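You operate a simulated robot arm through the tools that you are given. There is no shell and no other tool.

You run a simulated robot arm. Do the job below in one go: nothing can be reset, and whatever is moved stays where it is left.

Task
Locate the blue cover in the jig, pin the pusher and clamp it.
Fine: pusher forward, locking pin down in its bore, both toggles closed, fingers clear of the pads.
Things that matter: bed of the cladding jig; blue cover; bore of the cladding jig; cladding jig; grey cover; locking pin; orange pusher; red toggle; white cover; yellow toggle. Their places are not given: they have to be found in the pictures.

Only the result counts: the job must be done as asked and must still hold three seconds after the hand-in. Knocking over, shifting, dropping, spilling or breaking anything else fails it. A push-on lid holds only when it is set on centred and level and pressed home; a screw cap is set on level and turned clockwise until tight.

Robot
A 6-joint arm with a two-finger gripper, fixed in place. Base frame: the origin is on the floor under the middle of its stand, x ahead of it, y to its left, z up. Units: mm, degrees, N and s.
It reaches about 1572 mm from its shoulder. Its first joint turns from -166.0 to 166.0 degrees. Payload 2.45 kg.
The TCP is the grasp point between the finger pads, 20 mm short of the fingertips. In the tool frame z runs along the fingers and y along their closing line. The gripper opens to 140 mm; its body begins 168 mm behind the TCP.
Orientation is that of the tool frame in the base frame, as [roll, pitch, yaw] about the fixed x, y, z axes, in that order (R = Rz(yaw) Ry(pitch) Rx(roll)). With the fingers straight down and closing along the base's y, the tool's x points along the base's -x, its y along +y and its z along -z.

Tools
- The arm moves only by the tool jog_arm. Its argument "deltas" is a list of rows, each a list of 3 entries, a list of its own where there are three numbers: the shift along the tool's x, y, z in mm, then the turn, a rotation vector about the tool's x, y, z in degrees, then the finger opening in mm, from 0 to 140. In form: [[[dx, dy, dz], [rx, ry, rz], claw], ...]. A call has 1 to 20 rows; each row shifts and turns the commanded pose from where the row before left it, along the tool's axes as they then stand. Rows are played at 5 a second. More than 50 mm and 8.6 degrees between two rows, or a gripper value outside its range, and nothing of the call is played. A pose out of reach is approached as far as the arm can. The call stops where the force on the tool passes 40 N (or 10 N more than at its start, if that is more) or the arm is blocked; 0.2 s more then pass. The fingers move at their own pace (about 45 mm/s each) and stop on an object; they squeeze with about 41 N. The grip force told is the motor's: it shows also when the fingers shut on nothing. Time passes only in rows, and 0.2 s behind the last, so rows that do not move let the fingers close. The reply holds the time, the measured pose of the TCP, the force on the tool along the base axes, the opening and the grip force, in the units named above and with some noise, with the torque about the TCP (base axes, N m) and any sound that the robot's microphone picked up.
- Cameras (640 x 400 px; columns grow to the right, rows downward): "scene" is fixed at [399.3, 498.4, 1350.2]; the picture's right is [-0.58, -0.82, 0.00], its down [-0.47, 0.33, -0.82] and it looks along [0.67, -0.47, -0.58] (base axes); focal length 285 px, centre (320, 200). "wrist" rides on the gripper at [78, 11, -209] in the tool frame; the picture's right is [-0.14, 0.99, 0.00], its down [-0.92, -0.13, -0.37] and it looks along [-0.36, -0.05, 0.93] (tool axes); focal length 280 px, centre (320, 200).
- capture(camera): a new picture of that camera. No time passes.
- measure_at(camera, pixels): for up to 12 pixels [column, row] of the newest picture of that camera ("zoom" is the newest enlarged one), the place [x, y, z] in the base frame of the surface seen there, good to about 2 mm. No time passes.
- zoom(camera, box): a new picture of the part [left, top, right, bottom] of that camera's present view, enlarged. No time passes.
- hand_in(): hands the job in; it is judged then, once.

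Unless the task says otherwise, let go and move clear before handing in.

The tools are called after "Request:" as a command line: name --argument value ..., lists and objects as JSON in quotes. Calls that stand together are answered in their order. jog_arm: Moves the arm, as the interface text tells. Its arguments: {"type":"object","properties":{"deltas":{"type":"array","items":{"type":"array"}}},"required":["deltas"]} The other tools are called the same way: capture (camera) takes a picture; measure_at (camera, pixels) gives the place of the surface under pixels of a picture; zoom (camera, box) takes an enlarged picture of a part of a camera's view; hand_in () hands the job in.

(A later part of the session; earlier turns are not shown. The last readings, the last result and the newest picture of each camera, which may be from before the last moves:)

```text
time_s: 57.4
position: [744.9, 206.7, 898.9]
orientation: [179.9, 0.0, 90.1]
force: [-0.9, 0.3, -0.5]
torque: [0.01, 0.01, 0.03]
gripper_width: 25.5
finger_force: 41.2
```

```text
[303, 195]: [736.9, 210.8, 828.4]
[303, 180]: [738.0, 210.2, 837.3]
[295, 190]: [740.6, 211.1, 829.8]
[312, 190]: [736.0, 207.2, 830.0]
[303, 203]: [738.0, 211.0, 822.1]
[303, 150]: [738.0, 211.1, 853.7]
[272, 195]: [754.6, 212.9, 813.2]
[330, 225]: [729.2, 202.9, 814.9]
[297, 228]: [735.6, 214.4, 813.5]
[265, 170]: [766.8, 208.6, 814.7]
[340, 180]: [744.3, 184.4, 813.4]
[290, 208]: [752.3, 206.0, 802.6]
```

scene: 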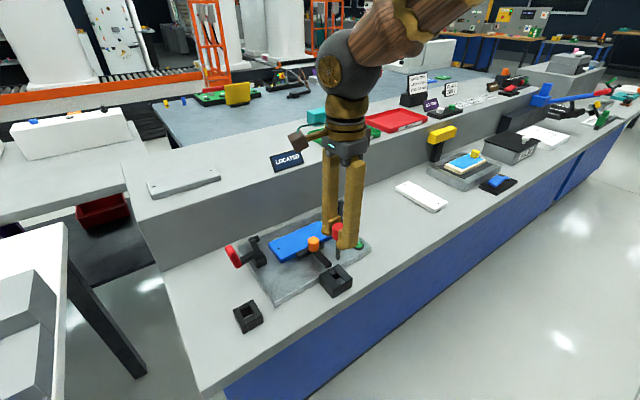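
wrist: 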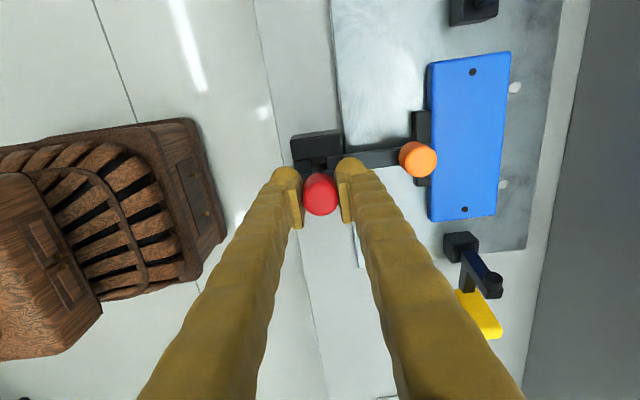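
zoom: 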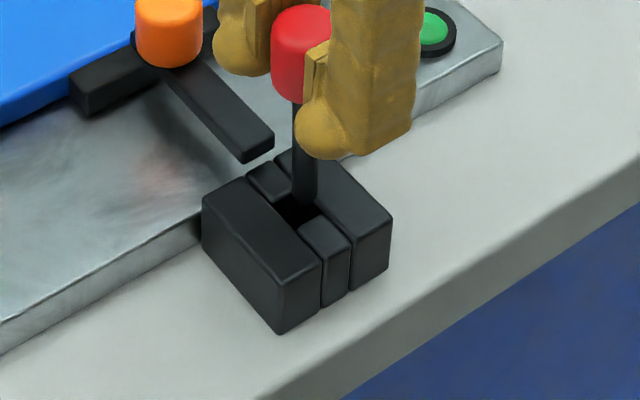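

The shaft centre is at about (744.5,207.7) against a bore centre of (746,208.4), with about ±2.7 mm clearance. I'll trim +1.2 mm in x and +0.5 mm in y, then lower carefully into the bore.

Request:
jog_arm --deltas '[[[0.5, 1.2, 0], [0, 0, 0], 15], [[0, 0, 6], [0, 0, 0], 15], [[0, 0, 6], [0, 0, 0], 15], [[0, 0, 4], [0, 0, 0], 15], [[0, 0, 4], [0, 0, 0], 15], [[0, 0, 0], [0, 0, 0], 15]]'

Request:
zoom --camera "scene" --box '[310, 240, 370, 310]'

Request:
capture --camera "wrist"

Request:
zoom --camera "wrist" --box '[280, 130, 360, 220]'

```text
time_s: 58.8
position: [745.7, 206.2, 878.3]
orientation: [179.9, -0.1, 89.9]
force: [1.8, 0.3, -0.5]
torque: [0.0, -0.1, -0.01]
gripper_width: 25.5
finger_force: 40.7
```

```text
5.71 times, centred on (340, 275) of scene
```

zoom: 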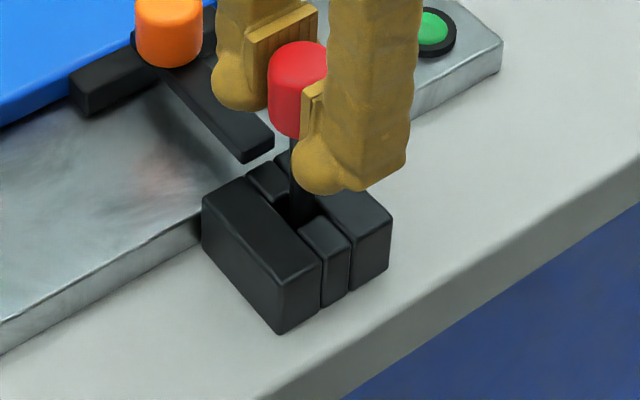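

```text
taken
```

wrist: 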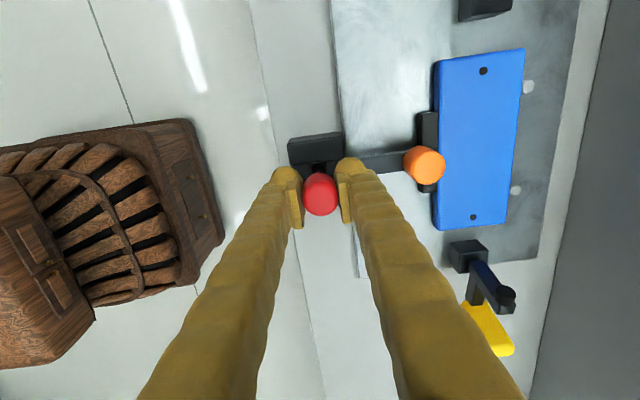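

```text
4.44 times, centred on (320, 175) of wrist
```

zoom: 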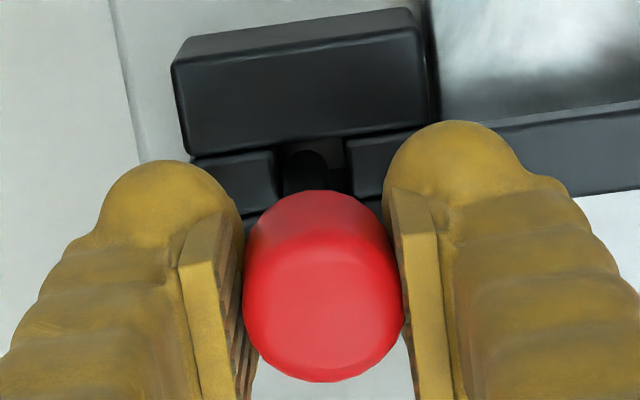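

The tip has entered the bore. The small +1.8 N side force and the view show it sits toward the rear wall, so I'll shift +1.2 mm in x and keep lowering.

Request:
jog_arm --deltas '[[[0, 1.2, 0], [0, 0, 0], 15], [[0, 0, 5], [0, 0, 0], 15], [[0, 0, 5], [0, 0, 0], 15], [[0, 0, 0], [0, 0, 0], 15]]'

Request:
capture --camera "wrist"

Request:
zoom --camera "wrist" --box '[280, 130, 360, 220]'

```text
time_s: 59.8
position: [747.0, 206.3, 866.9]
orientation: [179.9, 0.0, 90.1]
force: [0.2, -0.4, -0.6]
torque: [-0.03, 0.0, -0.02]
gripper_width: 25.5
finger_force: 40.8
```

```text
taken
```

wrist: 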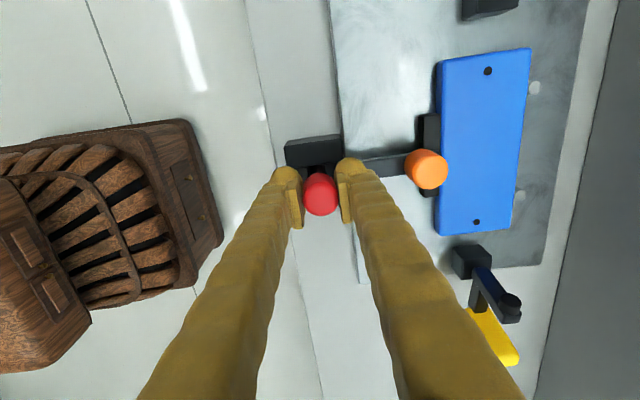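

```text
4.44 times, centred on (320, 175) of wrist
```

zoom: 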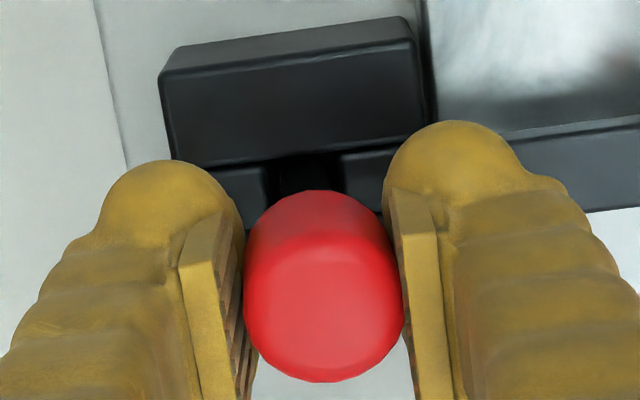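

The side force is gone, so the pin is sliding freely. I'll lower in smaller steps until it bottoms out.

Request:
jog_arm --deltas '[[[0, 0, 4], [0, 0, 0], 15], [[0, 0, 4], [0, 0, 0], 15], [[0, 0, 0], [0, 0, 0], 15]]'

Request:
jog_arm --deltas '[[[0, 0, 2], [0, 0, 0], 15], [[0, 0, 2], [0, 0, 0], 15], [[0, 0, 0], [0, 0, 0], 15]]'

Request:
jog_arm --deltas '[[[0, 0, 1.5], [0, 0, 0], 15], [[0, 0, 1.5], [0, 0, 0], 15], [[0, 0, 0], [0, 0, 0], 15]]'

```text
time_s: 60.6
position: [748.1, 207.6, 859.3]
orientation: [179.9, 0.0, 90.0]
force: [0.4, -0.1, -0.6]
torque: [-0.01, -0.01, 0.0]
gripper_width: 25.4
finger_force: 41.7
```

```text
time_s: 61.4
position: [748.0, 207.0, 856.7]
orientation: [179.8, -0.1, 90.1]
force: [-0.2, 0.5, 7.1]
torque: [0.07, 0.01, 0.0]
gripper_width: 24.3
finger_force: 41.2
```

```text
time_s: 62.2
position: [747.2, 207.4, 853.1]
orientation: [179.8, 0.0, 90.0]
force: [-8.6, -1.3, 34.3]
torque: [0.05, 0.74, 0.03]
gripper_width: 23.1
finger_force: 41.4
```

The pin bottoms out at a TCP z of about 857 (34 N now), at the same knob height as it had in its holder. I'll relieve the force and check the knob height and the sign.

Request:
jog_arm --deltas '[[[0, 0, -2], [0, 0, 0], 15], [[0, 0, 0], [0, 0, 0], 15]]'

Request:
capture --camera "wrist"

Request:
capture --camera "scene"

Request:
zoom --camera "scene" --box '[230, 130, 390, 310]'

Request:
measure_at --camera "wrist" --pixels '[[321, 200], [310, 200], [332, 200], [321, 210], [321, 188], [426, 168], [443, 150]]'

```text
time_s: 62.8
position: [747.7, 205.7, 854.0]
orientation: [179.9, 0.1, 90.0]
force: [0.2, -0.1, -0.6]
torque: [0.02, 0.05, 0.01]
gripper_width: 23.0
finger_force: 40.9
```

```text
taken
```

wrist: 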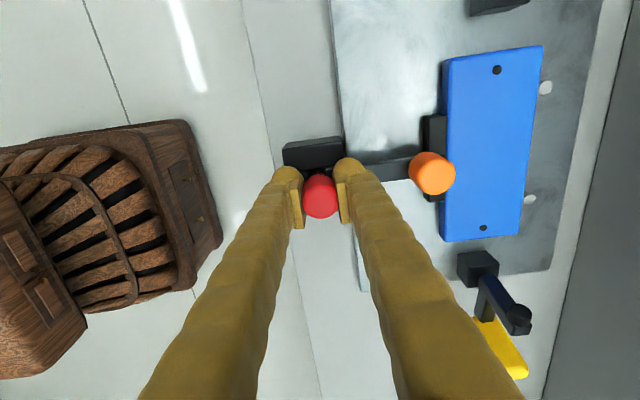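

```text
taken
```

scene: 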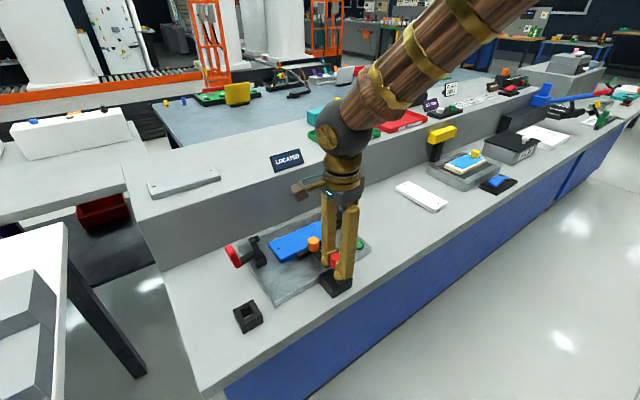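

```text
2.22 times, centred on (310, 220) of scene
```

zoom: 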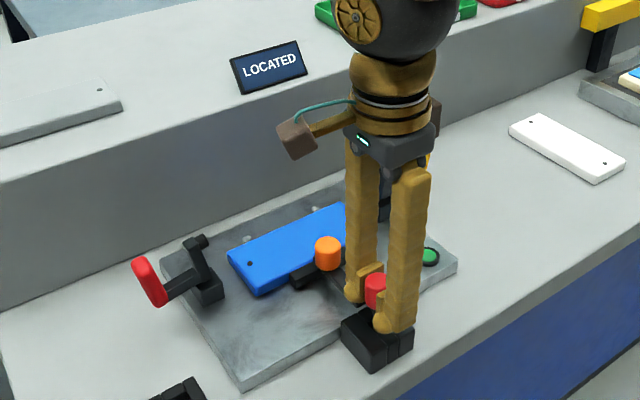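

```text
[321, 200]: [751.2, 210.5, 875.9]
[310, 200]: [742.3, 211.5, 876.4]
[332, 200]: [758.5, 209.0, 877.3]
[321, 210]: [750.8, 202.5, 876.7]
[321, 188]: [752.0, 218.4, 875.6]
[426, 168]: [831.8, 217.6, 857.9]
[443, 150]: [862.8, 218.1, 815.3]
```

The knob top is at z≈876, the same as when it was seated in the holder, so the pin is down. The knob reads slightly forward in x, so I'll lift 3 mm, shift back about 1 mm, lower again and release.

Request:
jog_arm --deltas '[[[0, 0, -3], [0, 0, 0], 15], [[0, -1, 0], [0, 0, 0], 15], [[0, 0, 0], [0, 0, 0], 15]]'

Request:
jog_arm --deltas '[[[0, 0, 1.5], [0, 0, 0], 15], [[0, 0, 1.2], [0, 0, 0], 15], [[0, 0, 0], [0, 0, 0], 15]]'

Request:
capture --camera "wrist"

Request:
zoom --camera "wrist" --box '[270, 130, 370, 230]'

Request:
zoom --camera "scene" --box '[310, 230, 370, 310]'

```text
time_s: 63.6
position: [746.7, 206.8, 858.9]
orientation: [179.9, 0.0, 90.0]
force: [0.1, 0.4, -0.6]
torque: [0.01, -0.01, 0.01]
gripper_width: 23.0
finger_force: 41.1
```

```text
time_s: 64.4
position: [747.8, 206.8, 854.9]
orientation: [179.8, 0.0, 90.0]
force: [0.6, -0.1, -0.5]
torque: [0.01, -0.02, -0.02]
gripper_width: 22.7
finger_force: 41.0
```

```text
taken
```

wrist: 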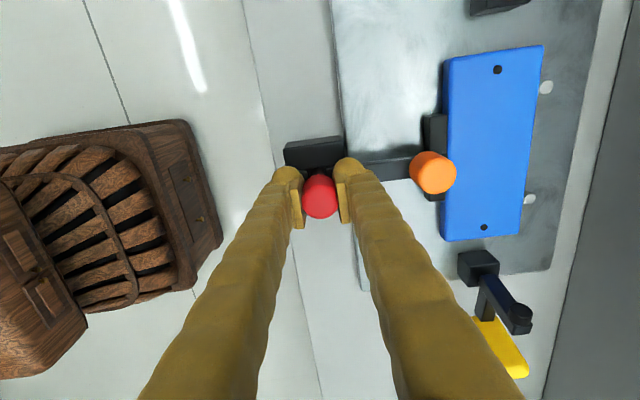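

```text
4.00 times, centred on (320, 180) of wrist
```

zoom: 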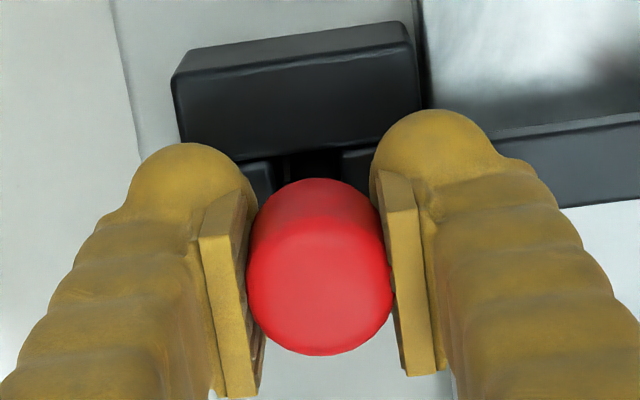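

```text
5.00 times, centred on (340, 270) of scene
```

zoom: 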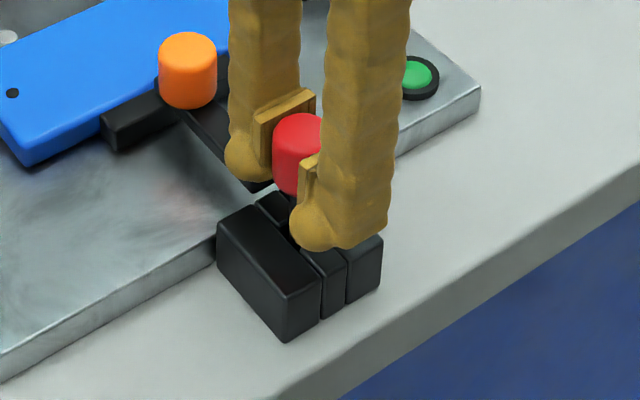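

The pin is just off the floor. I'll lower another millimetre or so until it touches, then open.

Request:
jog_arm --deltas '[[[0, 0, 1], [0, 0, 0], 15], [[0, 0, 0], [0, 0, 0], 15]]'

Request:
jog_arm --deltas '[[[0, 0, 0.8], [0, 0, 0], 15], [[0, 0, 0], [0, 0, 0], 15]]'

```text
time_s: 65.0
position: [746.7, 207.9, 854.7]
orientation: [179.8, -0.1, 90.0]
force: [0.3, 0.3, -1.0]
torque: [0.01, 0.02, -0.01]
gripper_width: 22.9
finger_force: 41.2
```

```text
time_s: 65.6
position: [746.9, 207.8, 853.1]
orientation: [179.9, 0.0, 89.9]
force: [-0.7, -0.6, 12.2]
torque: [-0.01, 0.1, 0.0]
gripper_width: 22.9
finger_force: 40.8
```

It's bottomed (12 N). I'll relax slightly, open the fingers and rise.

Request:
jog_arm --deltas '[[[0, 0, -0.3], [0, 0, 0], 15], [[0, 0, 0], [0, 0, 0], 28], [[0, 0, 0], [0, 0, 0], 36], [[0, 0, 0], [0, 0, 0], 46], [[0, 0, 0], [0, 0, 0], 50]]'

Request:
capture --camera "wrist"

Request:
zoom --camera "scene" --box '[310, 230, 370, 310]'

```text
time_s: 66.8
position: [746.6, 206.7, 853.1]
orientation: [179.9, 0.0, 90.0]
force: [0.7, -0.6, -0.1]
torque: [0.01, 0.0, -0.04]
gripper_width: 50.2
finger_force: 0.0
```

```text
taken
```

wrist: 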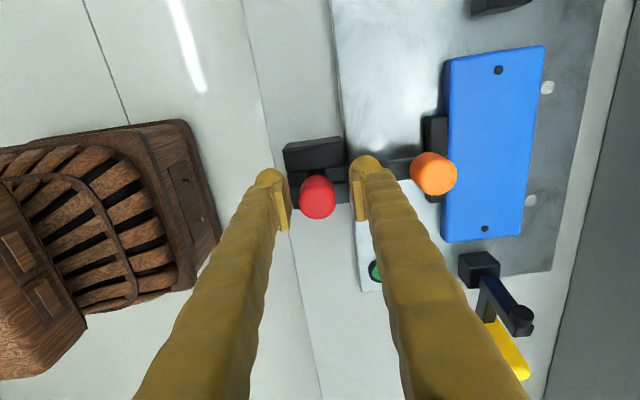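

```text
5.00 times, centred on (340, 270) of scene
```

zoom: 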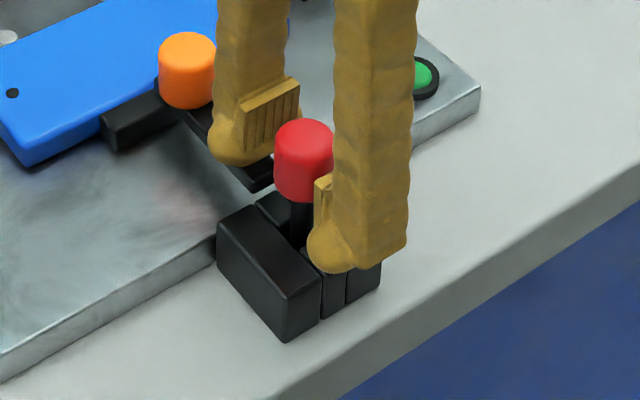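

The pin stands on its own in the bore. I'll rise straight up and inspect.

Request:
jog_arm --deltas '[[[0, 0, -5], [0, 0, 0], 54], [[0, 0, -20], [0, 0, 0], 54], [[0, 0, -40], [0, 0, 0], 54], [[0, 0, -40], [0, 0, 0], 54], [[0, 0, 0], [0, 0, 0], 54]]'

Request:
capture --camera "wrist"

Request:
capture --camera "scene"

Request:
zoom --camera "scene" --box '[215, 140, 385, 310]'

Request:
zoom --camera "wrist" --box '[270, 70, 510, 230]'

```text
time_s: 68.0
position: [746.9, 207.1, 961.4]
orientation: [179.8, 0.0, 90.0]
force: [0.4, 0.1, -0.5]
torque: [-0.01, -0.02, 0.01]
gripper_width: 53.9
finger_force: 0.0
```

```text
taken
```

wrist: 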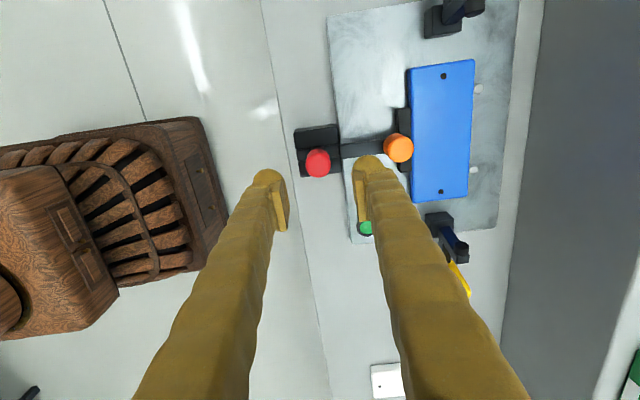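

```text
taken
```

scene: 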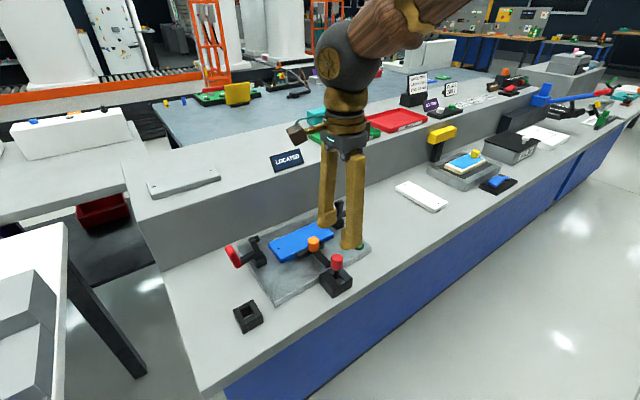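

```text
2.35 times, centred on (300, 225) of scene
```

zoom: 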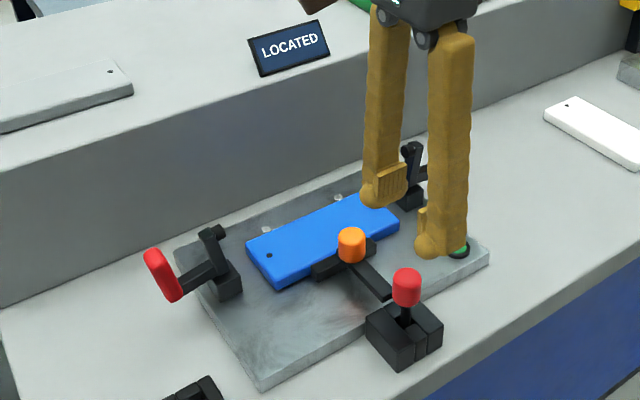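

```text
2.50 times, centred on (390, 150) of wrist
```

zoom: 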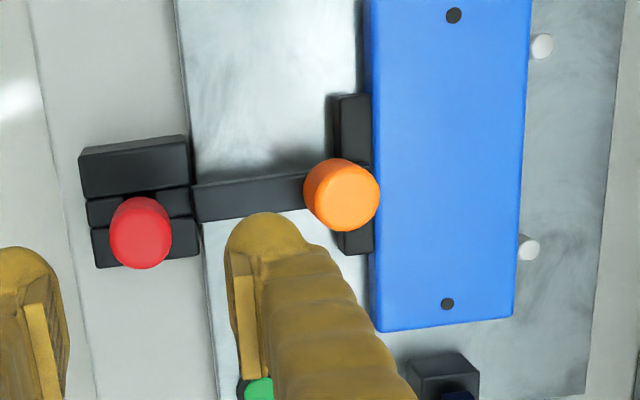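

The pin stands upright in the bore, and the pusher head looks flush with the cover. I'll verify with measurements.

Request:
measure_at --camera "zoom" --pixels '[[140, 235], [118, 235], [163, 235], [140, 210], [140, 260], [343, 200], [355, 115], [367, 120], [376, 120], [453, 15], [447, 304], [195, 200]]'

Request:
zoom --camera "scene" --box '[310, 230, 370, 310]'

```text
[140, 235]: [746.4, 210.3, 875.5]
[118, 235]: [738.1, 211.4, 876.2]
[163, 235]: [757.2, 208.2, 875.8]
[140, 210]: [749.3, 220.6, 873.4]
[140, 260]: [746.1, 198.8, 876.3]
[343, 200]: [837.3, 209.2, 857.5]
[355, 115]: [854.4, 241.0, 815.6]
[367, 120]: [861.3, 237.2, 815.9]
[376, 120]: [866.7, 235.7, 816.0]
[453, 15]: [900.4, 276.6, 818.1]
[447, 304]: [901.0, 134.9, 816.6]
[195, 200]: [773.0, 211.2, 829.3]
```

```text
5.00 times, centred on (340, 270) of scene
```

zoom: 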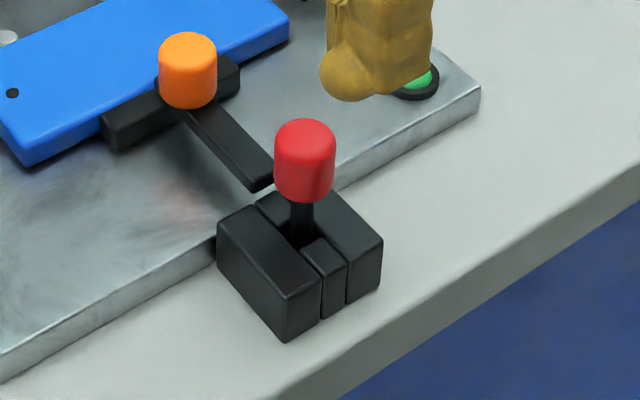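

The pin knob is at (747.2,209.5,876), the pusher tail is at 773 and the cover sits on the pins. Now I'll move toward the red toggle for a close look before closing it.

Request:
jog_arm --deltas '[[[37.7, 25, 0], [0, 0, 0], 60], [[37.7, 25, 0], [0, 0, 0], 60], [[37.7, 25, 0], [0, 0, 0], 60], [[37.7, 25, 0], [0, 0, 0], 60], [[37.7, 25, 0], [0, 0, 0], 60], [[37.7, 25, 0], [0, 0, 0], 60], [[0, 0, 0], [0, 0, 0], 60]]'

Request:
capture --camera "wrist"

Request:
zoom --camera "wrist" --box '[250, 140, 410, 260]'

Request:
capture --camera "scene"

```text
time_s: 69.6
position: [898.2, 435.1, 961.3]
orientation: [180.0, 0.0, 90.0]
force: [0.6, 0.4, -0.1]
torque: [-0.01, 0.02, 0.0]
gripper_width: 60.2
finger_force: 0.1
```

```text
taken
```

wrist: 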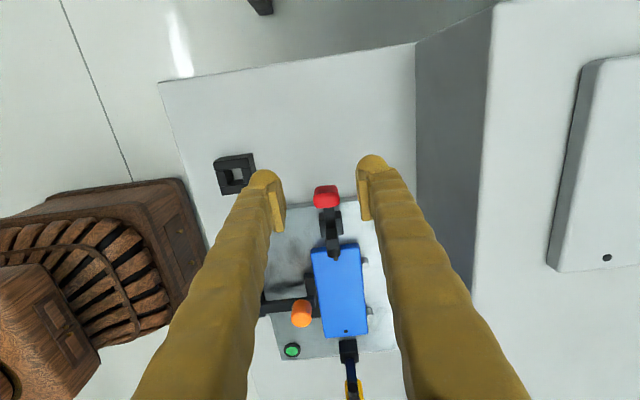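

```text
3.33 times, centred on (330, 200) of wrist
```

zoom: 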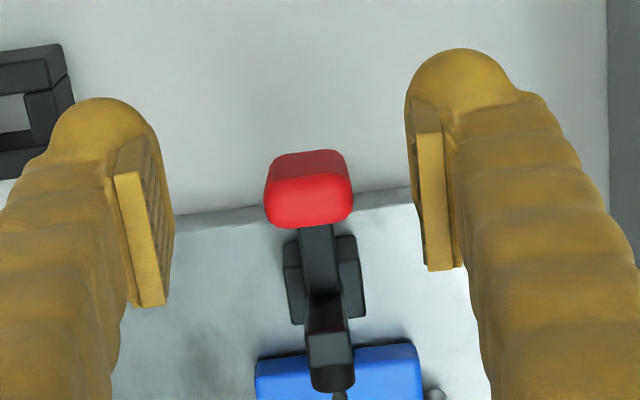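

```text
taken
```

scene: 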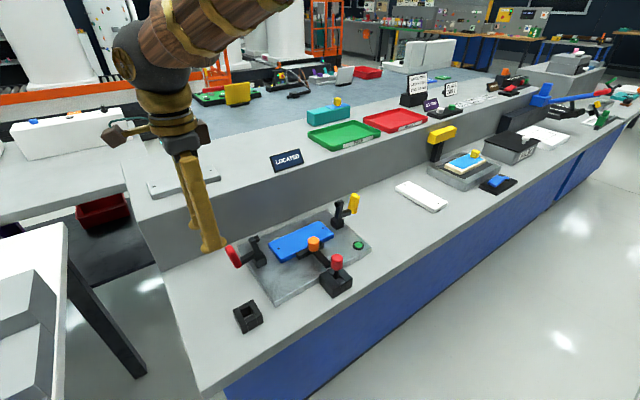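

Measuring the red toggle's grip, lever arm, pad and base from this zoom.

Request:
measure_at --camera "zoom" --pixels '[[310, 205], [270, 205], [350, 203], [310, 224], [310, 185], [310, 165], [310, 155], [320, 250], [328, 345], [330, 380], [293, 260], [355, 255]]'

Request:
measure_at --camera "zoom" --pixels '[[304, 250], [336, 250], [308, 345], [350, 345], [325, 300], [325, 320], [288, 300], [362, 300], [345, 240], [290, 243], [328, 335], [328, 362]]'

```text
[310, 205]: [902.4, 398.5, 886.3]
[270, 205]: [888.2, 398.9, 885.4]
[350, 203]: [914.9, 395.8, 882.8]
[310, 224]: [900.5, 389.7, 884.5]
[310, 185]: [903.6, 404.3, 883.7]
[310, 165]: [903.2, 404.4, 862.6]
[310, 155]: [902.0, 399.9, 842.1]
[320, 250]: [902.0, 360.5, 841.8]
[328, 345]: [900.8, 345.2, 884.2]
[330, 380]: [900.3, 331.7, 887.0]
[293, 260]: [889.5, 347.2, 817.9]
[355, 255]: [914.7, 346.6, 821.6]
```

```text
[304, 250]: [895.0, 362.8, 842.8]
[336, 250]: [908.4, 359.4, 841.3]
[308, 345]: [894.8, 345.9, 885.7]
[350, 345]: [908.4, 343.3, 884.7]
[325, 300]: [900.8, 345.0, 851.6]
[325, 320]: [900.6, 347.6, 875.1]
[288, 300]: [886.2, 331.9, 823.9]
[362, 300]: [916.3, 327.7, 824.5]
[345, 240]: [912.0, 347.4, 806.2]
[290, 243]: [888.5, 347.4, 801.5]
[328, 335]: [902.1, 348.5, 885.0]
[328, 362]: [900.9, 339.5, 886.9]
```

The red toggle's centre plane is x≈901.5, its pivot is around (y 341, z 836), and its grip spans y 387–405, z 840–887. I'll move over the grip and descend with the fingers on its ±x sides.

Request:
jog_arm --deltas '[[[-20, 2, 0], [0, 0, 0], 60], [[-19, 1, 0], [0, 0, 0], 60], [[0, 0, 30], [0, 0, 0], 60], [[0, 0, 25], [0, 0, 0], 60], [[0, 0, 0], [0, 0, 0], 60]]'

Request:
capture --camera "wrist"

Request:
zoom --camera "scene" --box '[190, 170, 310, 300]'

```text
time_s: 70.8
position: [898.0, 396.5, 904.1]
orientation: [179.9, 0.0, 90.0]
force: [-0.3, 0.3, -0.5]
torque: [0.0, 0.0, 0.01]
gripper_width: 60.0
finger_force: 0.0
```

```text
taken
```

wrist: 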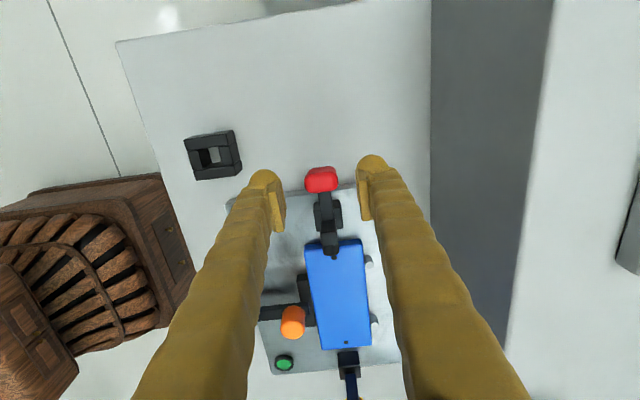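

```text
3.08 times, centred on (250, 235) of scene
```

zoom: 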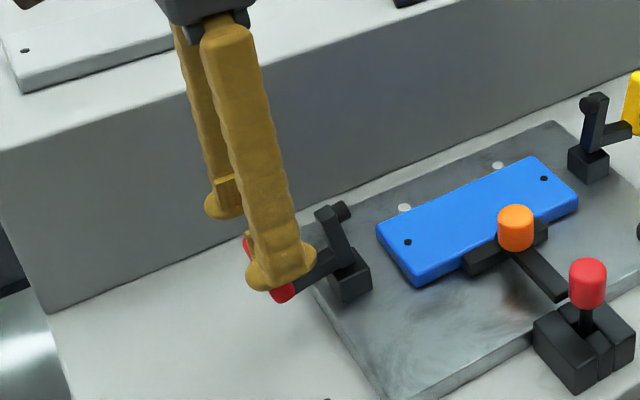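

I'm aligned in y (396); x needs about +2 mm. I'll descend to z≈863 around the grip and close on it.

Request:
jog_arm --deltas '[[[0, 2, 10], [0, 0, 0], 60], [[0, 0, 15], [0, 0, 0], 60], [[0, 0, 10], [0, 0, 0], 60], [[0, 0, 6], [0, 0, 0], 60], [[0, 0, 0], [0, 0, 0], 60]]'

Request:
jog_arm --deltas '[[[0, 0, 0], [0, 0, 0], 45], [[0, 0, 0], [0, 0, 0], 30], [[0, 0, 0], [0, 0, 0], 15], [[0, 0, 0], [0, 0, 0], 15]]'

Request:
capture --camera "wrist"

Request:
zoom --camera "scene" --box '[190, 170, 310, 300]'

```text
time_s: 72.0
position: [901.9, 395.6, 861.5]
orientation: [179.8, -0.1, 90.0]
force: [-0.5, -0.3, 0.1]
torque: [-0.02, -0.01, 0.03]
gripper_width: 60.1
finger_force: 0.0
```

```text
time_s: 73.0
position: [899.5, 396.1, 862.3]
orientation: [-179.9, 0.1, 90.0]
force: [-36.3, -2.7, 6.6]
torque: [-0.12, 0.38, -0.07]
gripper_width: 28.9
finger_force: 36.3
```

```text
taken
```

wrist: 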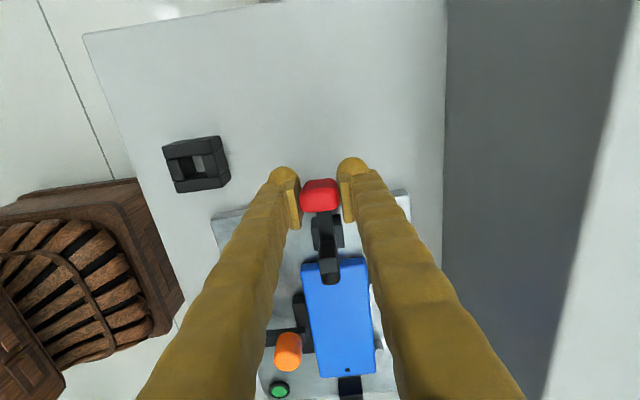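

```text
3.08 times, centred on (250, 235) of scene
```

zoom: 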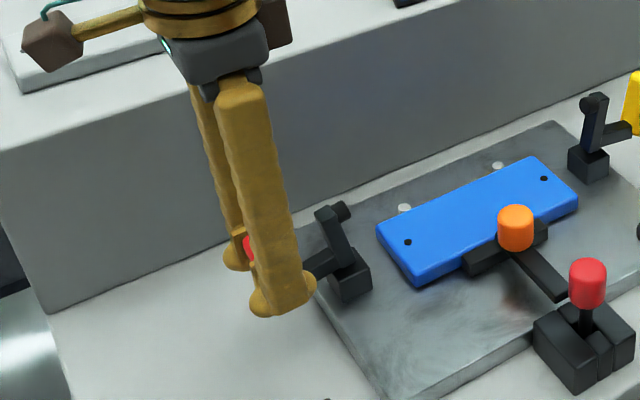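

The -36 N in x means I'm about 2.5 mm off the grip's centre in x. I'll ease back to relieve it.

Request:
jog_arm --deltas '[[[0, -1, 0], [0, 0, 0], 15], [[0, -1, 0], [0, 0, 0], 15], [[0, 0, 0], [0, 0, 0], 15]]'

```text
time_s: 73.8
position: [899.8, 394.9, 862.0]
orientation: [179.9, -0.1, 90.1]
force: [-17.7, 11.3, -5.0]
torque: [0.6, 0.15, -0.07]
gripper_width: 29.0
finger_force: 45.0
```

The side force has halved. Another 1.4 mm should bring it close to zero.

Request:
jog_arm --deltas '[[[0, -0.7, 0], [0, 0, 0], 15], [[0, -0.7, 0], [0, 0, 0], 15], [[0, 0, 0], [0, 0, 0], 15]]'

```text
time_s: 74.6
position: [900.0, 393.9, 863.6]
orientation: [179.8, 0.0, 90.0]
force: [22.4, 14.8, -16.6]
torque: [1.3, -0.16, 0.1]
gripper_width: 29.0
finger_force: 45.5
```

I slightly overshot, so I'll correct by +0.7 mm and make the first small steps along the closing arc, which goes up and inward.

Request:
jog_arm --deltas '[[[0, 0.7, 0], [0, 0, 0], 15], [[-2, 0, -3.5], [0, 0, 0], 15], [[-2, 0, -3.4], [0, 0, 0], 15], [[0, 0, 0], [0, 0, 0], 15]]'

Request:
capture --camera "wrist"

Request:
zoom --camera "scene" --box '[190, 170, 310, 300]'

```text
time_s: 75.6
position: [900.9, 390.7, 869.7]
orientation: [179.7, -0.1, 89.9]
force: [31.6, 21.2, -8.9]
torque: [1.1, -0.26, 0.02]
gripper_width: 29.0
finger_force: 44.9
```

```text
taken
```

wrist: 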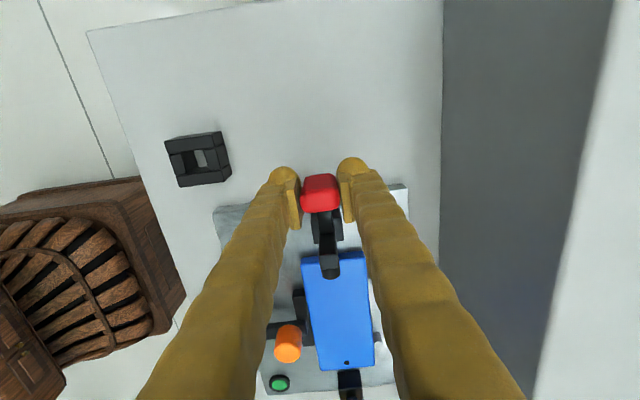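

```text
3.08 times, centred on (250, 235) of scene
```

zoom: 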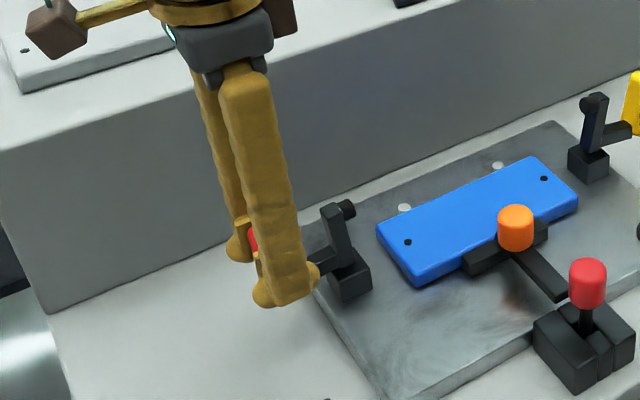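

The lever has begun to turn. Fx is 32 N, so I'll test a 0.8 mm shift in +x before continuing, to reduce the side load.

Request:
jog_arm --deltas '[[[0, 0.8, 0], [0, 0, 0], 15], [[0, 0, 0], [0, 0, 0], 15]]'

```text
time_s: 76.2
position: [899.8, 391.3, 871.1]
orientation: [179.9, 0.1, 89.9]
force: [24.2, 23.5, 0.3]
torque: [0.69, -0.22, 0.04]
gripper_width: 28.9
finger_force: 45.4
```

Fx is falling (24 N). I'll shift +1.6 mm more.

Request:
jog_arm --deltas '[[[0, 0.8, 0], [0, 0, 0], 15], [[0, 0.8, 0], [0, 0, 0], 15], [[0, 0, 0], [0, 0, 0], 15]]'

```text
time_s: 77.0
position: [898.1, 390.6, 870.4]
orientation: [-180.0, 0.1, 89.9]
force: [-32.0, 15.6, 21.6]
torque: [-0.84, 0.45, -0.06]
gripper_width: 28.7
finger_force: 44.9
```

The side load jumps from +24 to -32 N because the lever is rigid in x, so gripping over-constrains it. A cleaner way is to push the grip inward with closed fingers from outside at tip height z≈872, which should roll the lever over. I'll release and rise first.

Request:
jog_arm --deltas '[[[0, -0.7, 0], [0, 0, 0], 28], [[0, 0, 0], [0, 0, 0], 40], [[0, 0, 0], [0, 0, 0], 54], [[0, 0, 0], [0, 0, 0], 54]]'

Request:
jog_arm --deltas '[[[0, 0, -15], [0, 0, 0], 54], [[0, 0, -35], [0, 0, 0], 54], [[25, 0, 0], [0, 0, 0], 40], [[25, 0, 0], [0, 0, 0], 20], [[0, 0, 0], [0, 0, 0], 0], [[0, 0, 0], [0, 0, 0], 0]]'

Request:
capture --camera "wrist"

Request:
capture --camera "scene"

Request:
zoom --camera "scene" --box '[190, 140, 310, 300]'

```text
time_s: 78.0
position: [901.0, 391.0, 869.1]
orientation: [179.9, 0.0, 90.0]
force: [0.3, 0.0, -0.8]
torque: [0.01, 0.02, 0.04]
gripper_width: 54.2
finger_force: 0.0
```

```text
time_s: 79.4
position: [900.5, 439.4, 920.7]
orientation: [179.8, 0.0, 90.0]
force: [0.6, 0.3, -0.1]
torque: [-0.01, -0.01, 0.0]
gripper_width: 0.1
finger_force: 22.7
```

```text
taken
```

wrist: 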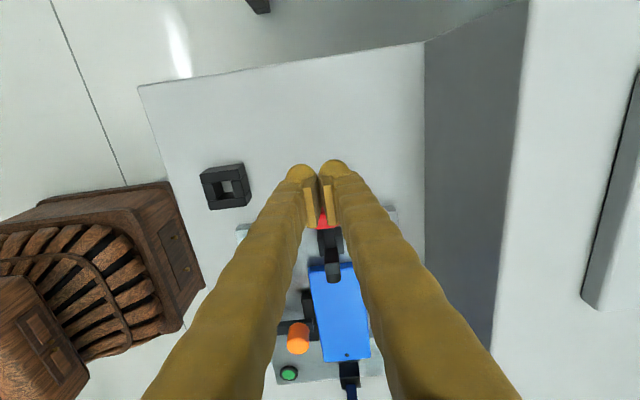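

```text
taken
```

scene: 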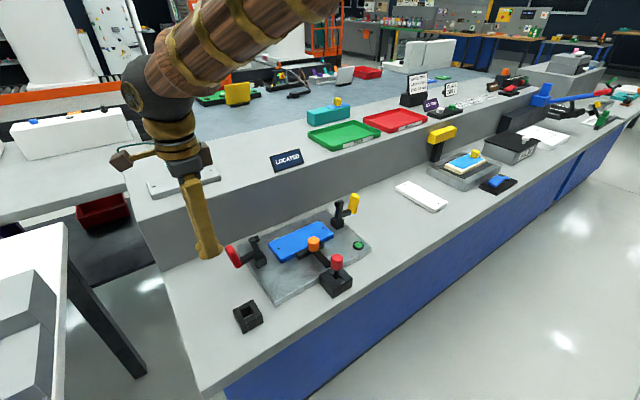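

```text
2.50 times, centred on (250, 220) of scene
```

zoom: 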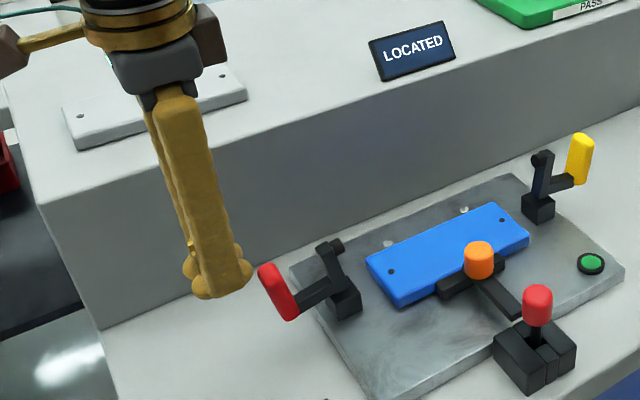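

The fingers are closed and outside the red grip, whose lever is still near open. I'll lower to tip height z≈872 and start pushing inward (-y).

Request:
jog_arm --deltas '[[[0, 0, 16], [0, 0, 0], 0], [[0, 0, 15], [0, 0, 0], 0], [[-8, 0, 0], [0, 0, 0], 0], [[-6, 0, 0], [0, 0, 0], 0], [[-4, 0, 0], [0, 0, 0], 0], [[0, 0, 0], [0, 0, 0], 0]]'

Request:
capture --camera "wrist"

Request:
zoom --camera "scene" --box '[190, 170, 310, 300]'

```text
time_s: 80.8
position: [899.7, 422.6, 890.0]
orientation: [179.9, 0.0, 90.1]
force: [0.4, 7.4, 2.4]
torque: [-0.01, 0.0, 0.03]
gripper_width: 5.8
finger_force: 29.5
```

```text
taken
```

wrist: 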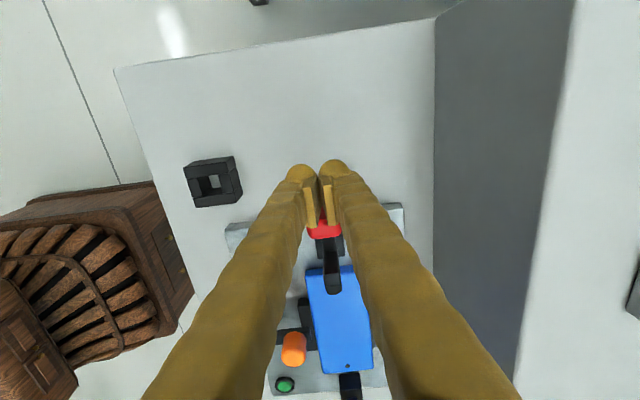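

```text
3.08 times, centred on (250, 235) of scene
```

zoom: 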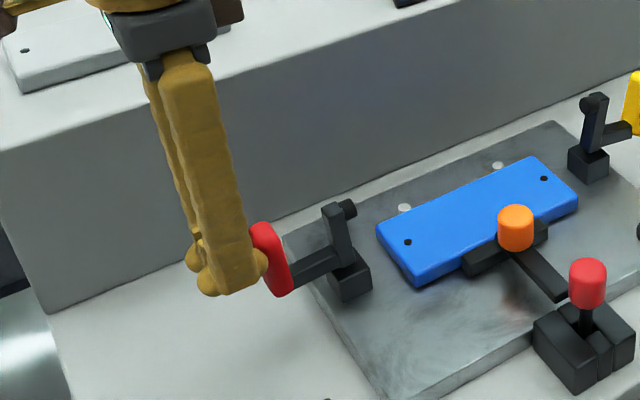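

Contact is made (7.4 N), but the rounded grip is wedging between the two fingertips (width 5.8). I'll back off, shift 11 mm in x so a single finger centres on the grip, and push again.

Request:
jog_arm --deltas '[[[8, 0, 0], [0, 0, 0], 0], [[0, 11, 0], [0, 0, 0], 0], [[-6, 0, 0], [0, 0, 0], 0], [[-4, 0, 0], [0, 0, 0], 0], [[0, 0, 0], [0, 0, 0], 0]]'

Request:
jog_arm --deltas '[[[-4, 0, 0], [0, 0, 0], 0], [[-4, 0, 0], [0, 0, 0], 0], [[0, 0, 0], [0, 0, 0], 0]]'

Request:
zoom --camera "scene" --box '[190, 170, 310, 300]'

Request:
capture --camera "wrist"

```text
time_s: 82.0
position: [911.4, 419.9, 887.2]
orientation: [180.0, 0.0, 90.0]
force: [0.7, 2.9, 0.0]
torque: [0.03, 0.01, 0.0]
gripper_width: 0.1
finger_force: 29.9
```

```text
time_s: 82.8
position: [911.6, 412.2, 889.7]
orientation: [179.9, 0.0, 89.9]
force: [1.7, 15.2, 10.3]
torque: [-0.03, 0.07, -0.12]
gripper_width: 0.0
finger_force: 29.2
```

```text
3.08 times, centred on (250, 235) of scene
```

zoom: 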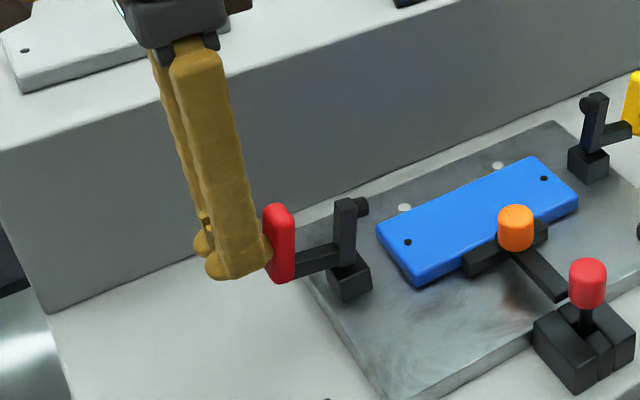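

```text
taken
```

wrist: 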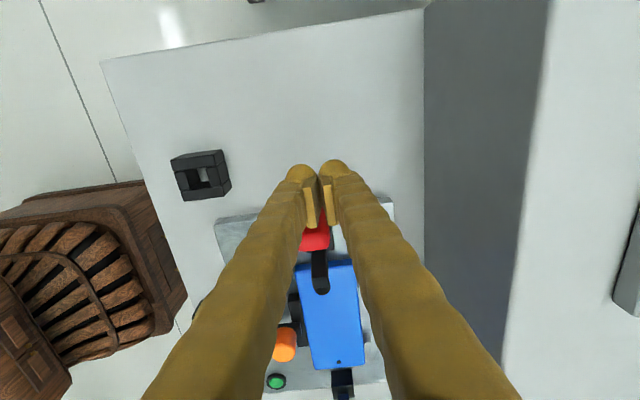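

It works: the lever is tipping inward with about 15 N. I'll continue pushing in steps.

Request:
jog_arm --deltas '[[[-4, 0, 0], [0, 0, 0], 0], [[-4, 0, 0], [0, 0, 0], 0], [[-4, 0, 0], [0, 0, 0], 0], [[0, 0, 0], [0, 0, 0], 0]]'

Request:
zoom --camera "scene" --box '[190, 170, 310, 300]'

```text
time_s: 83.3
position: [912.0, 412.3, 890.9]
orientation: [179.7, -0.2, 90.2]
force: [0.0, 4.1, 1.8]
torque: [0.0, 0.03, 0.01]
gripper_width: 0.0
finger_force: 29.9
stopped in row 2: the force on the tool passed its limit at 45 N (the readings are from after the stop); the commanded pose is now the measured one
```

```text
3.08 times, centred on (250, 235) of scene
```

zoom: 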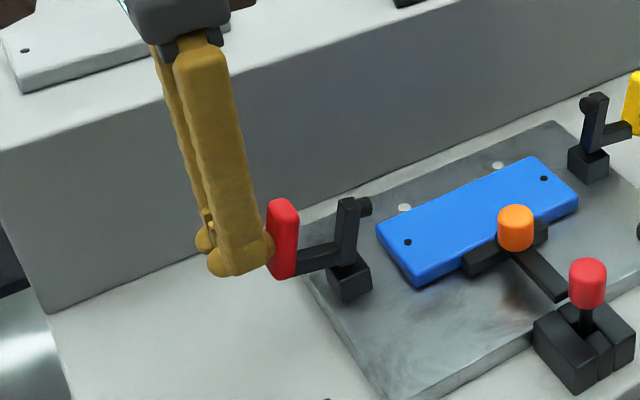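

The push jammed at 45 N because contact low on the grip has poor leverage and friction. I'll measure the lever's current angle and then push near the grip's top along the arc.

Request:
measure_at --camera "zoom" --pixels '[[348, 205], [355, 205], [364, 207], [345, 255], [283, 205], [280, 270], [290, 240], [275, 240], [300, 265], [330, 258], [350, 270], [240, 265]]'

Request:
capture --camera "wrist"

```text
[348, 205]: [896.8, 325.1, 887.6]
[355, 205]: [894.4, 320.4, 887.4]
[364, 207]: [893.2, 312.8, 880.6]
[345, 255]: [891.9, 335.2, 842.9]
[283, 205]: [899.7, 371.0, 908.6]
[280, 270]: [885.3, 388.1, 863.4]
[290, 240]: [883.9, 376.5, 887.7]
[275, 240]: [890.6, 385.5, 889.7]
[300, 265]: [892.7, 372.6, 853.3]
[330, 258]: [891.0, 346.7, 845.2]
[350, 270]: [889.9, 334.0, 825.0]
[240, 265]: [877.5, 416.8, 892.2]
```

```text
taken
```

wrist: 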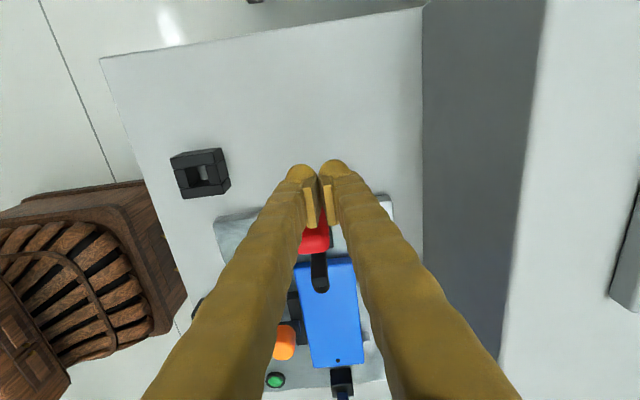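

The lever is at about 22° of its 90° travel (arm top at y≈325, grip top at (371,909)). I'll raise the finger so it bears near the grip's top and push along the arc.

Request:
jog_arm --deltas '[[[3, 0, -8], [0, 0, 0], 0], [[0, 0, -8], [0, 0, 0], 0], [[-5, 0, 0], [0, 0, 0], 0], [[-5, 0, 0], [0, 0, 0], 0], [[-4, 0, 0], [0, 0, 0], 0], [[0, 0, 0], [0, 0, 0], 0]]'

Request:
zoom --camera "scene" --box '[190, 170, 310, 300]'

```text
time_s: 84.7
position: [911.6, 399.7, 907.1]
orientation: [179.7, -0.3, 90.0]
force: [0.4, 5.0, 4.4]
torque: [-0.03, 0.04, -0.04]
gripper_width: 0.2
finger_force: 29.2
```

```text
3.08 times, centred on (250, 235) of scene
```

zoom: 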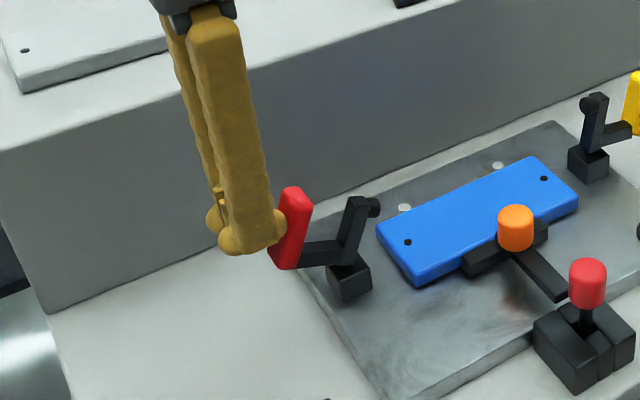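

The force is much lower now (5 N) and the lever is moving well. I'll continue along the arc.

Request:
jog_arm --deltas '[[[-5, 0, -3.4], [0, 0, 0], 0], [[-5.2, 0, -3.0], [0, 0, 0], 0], [[-5.4, 0, -2.6], [0, 0, 0], 0], [[-5.6, 0, -2.2], [0, 0, 0], 0], [[0, 0, 0], [0, 0, 0], 0]]'

Request:
zoom --camera "scene" --box '[190, 170, 310, 300]'

```text
time_s: 85.9
position: [912.4, 378.5, 919.1]
orientation: [179.7, 0.0, 90.1]
force: [-0.6, 1.0, 2.7]
torque: [-0.03, -0.01, -0.03]
gripper_width: 0.1
finger_force: 29.3
```

```text
3.08 times, centred on (250, 235) of scene
```

zoom: 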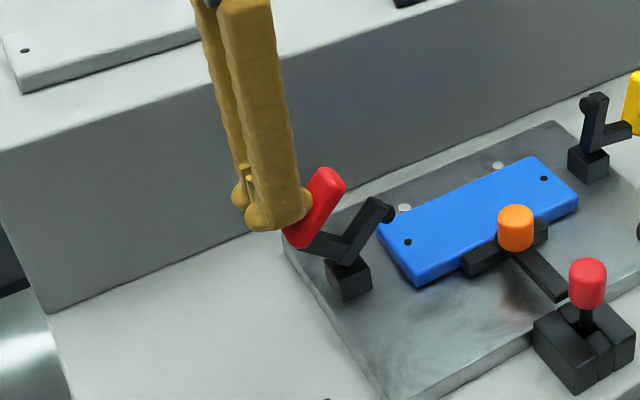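

The lever is around 50–55°. Continuing the arc.

Request:
jog_arm --deltas '[[[-5.7, 0, -2.4], [0, 0, 0], 0], [[-5.8, 0, -1.8], [0, 0, 0], 0], [[-6, 0, -1.2], [0, 0, 0], 0], [[-6, 0, -0.6], [0, 0, 0], 0], [[0, 0, 0], [0, 0, 0], 0]]'

Request:
zoom --camera "scene" --box '[190, 170, 310, 300]'

```text
time_s: 87.1
position: [911.9, 353.7, 923.7]
orientation: [179.8, -0.2, 90.1]
force: [1.2, 0.5, 1.1]
torque: [-0.04, 0.01, 0.0]
gripper_width: 0.0
finger_force: 29.1
```

```text
3.08 times, centred on (250, 235) of scene
```

zoom: 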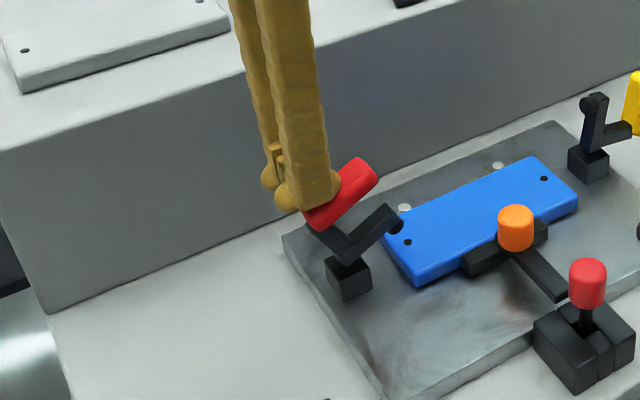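

The lever is at about 70°. I'll continue over the top in smaller groups.

Request:
jog_arm --deltas '[[[-6, 0, -0.3], [0, 0, 0], 0], [[-6, 0, 0.2], [0, 0, 0], 0], [[-6, 0, 0.8], [0, 0, 0], 0], [[-6, 0, 1.2], [0, 0, 0], 0], [[0, 0, 0], [0, 0, 0], 0]]'

Request:
zoom --camera "scene" --box '[190, 150, 330, 300]'

```text
time_s: 88.3
position: [910.1, 331.0, 922.3]
orientation: [179.8, -0.3, 90.1]
force: [-0.6, 0.0, 0.4]
torque: [-0.02, -0.03, -0.01]
gripper_width: 0.2
finger_force: 29.9
```

```text
2.67 times, centred on (260, 225) of scene
```

zoom: 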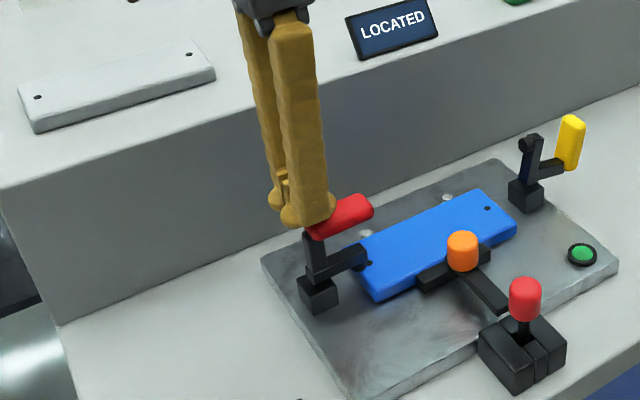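

The lever looks essentially down, with its pad on the cover. I'll move over the grip's inner part and press down to make sure it's fully closed.

Request:
jog_arm --deltas '[[[0, 0, -4], [0, 0, 0], 0], [[-12, 0, 0], [0, 0, 0], 0], [[-12, 0, 0], [0, 0, 0], 0], [[0, 0, 4], [0, 0, 0], 0], [[0, 0, 3], [0, 0, 0], 0], [[0, 0, 0], [0, 0, 0], 0]]'

Request:
capture --camera "wrist"

Request:
zoom --camera "scene" --box '[210, 190, 310, 290]'

Request:
measure_at --camera "zoom" --pixels '[[290, 240], [300, 265], [240, 260], [330, 250], [235, 290], [290, 300], [310, 310], [340, 295], [200, 330], [330, 230]]'

```text
time_s: 89.7
position: [912.2, 306.8, 919.8]
orientation: [179.6, -0.2, 90.1]
force: [-1.0, -1.9, 4.3]
torque: [-0.04, 0.07, 0.02]
gripper_width: 0.0
finger_force: 29.6
```

```text
taken
```

wrist: 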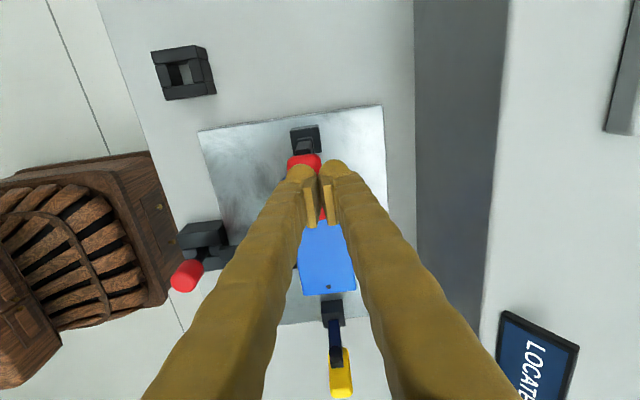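

```text
4.00 times, centred on (260, 240) of scene
```

zoom: 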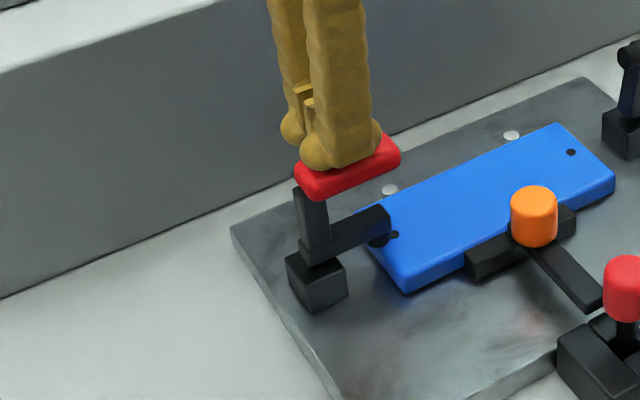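

```text
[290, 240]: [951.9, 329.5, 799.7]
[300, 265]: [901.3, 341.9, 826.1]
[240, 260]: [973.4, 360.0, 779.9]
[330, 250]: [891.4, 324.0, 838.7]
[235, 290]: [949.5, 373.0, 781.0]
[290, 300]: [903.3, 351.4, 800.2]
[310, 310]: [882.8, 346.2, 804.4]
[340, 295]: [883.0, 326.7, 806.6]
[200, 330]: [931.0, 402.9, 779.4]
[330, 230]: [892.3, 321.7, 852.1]
```

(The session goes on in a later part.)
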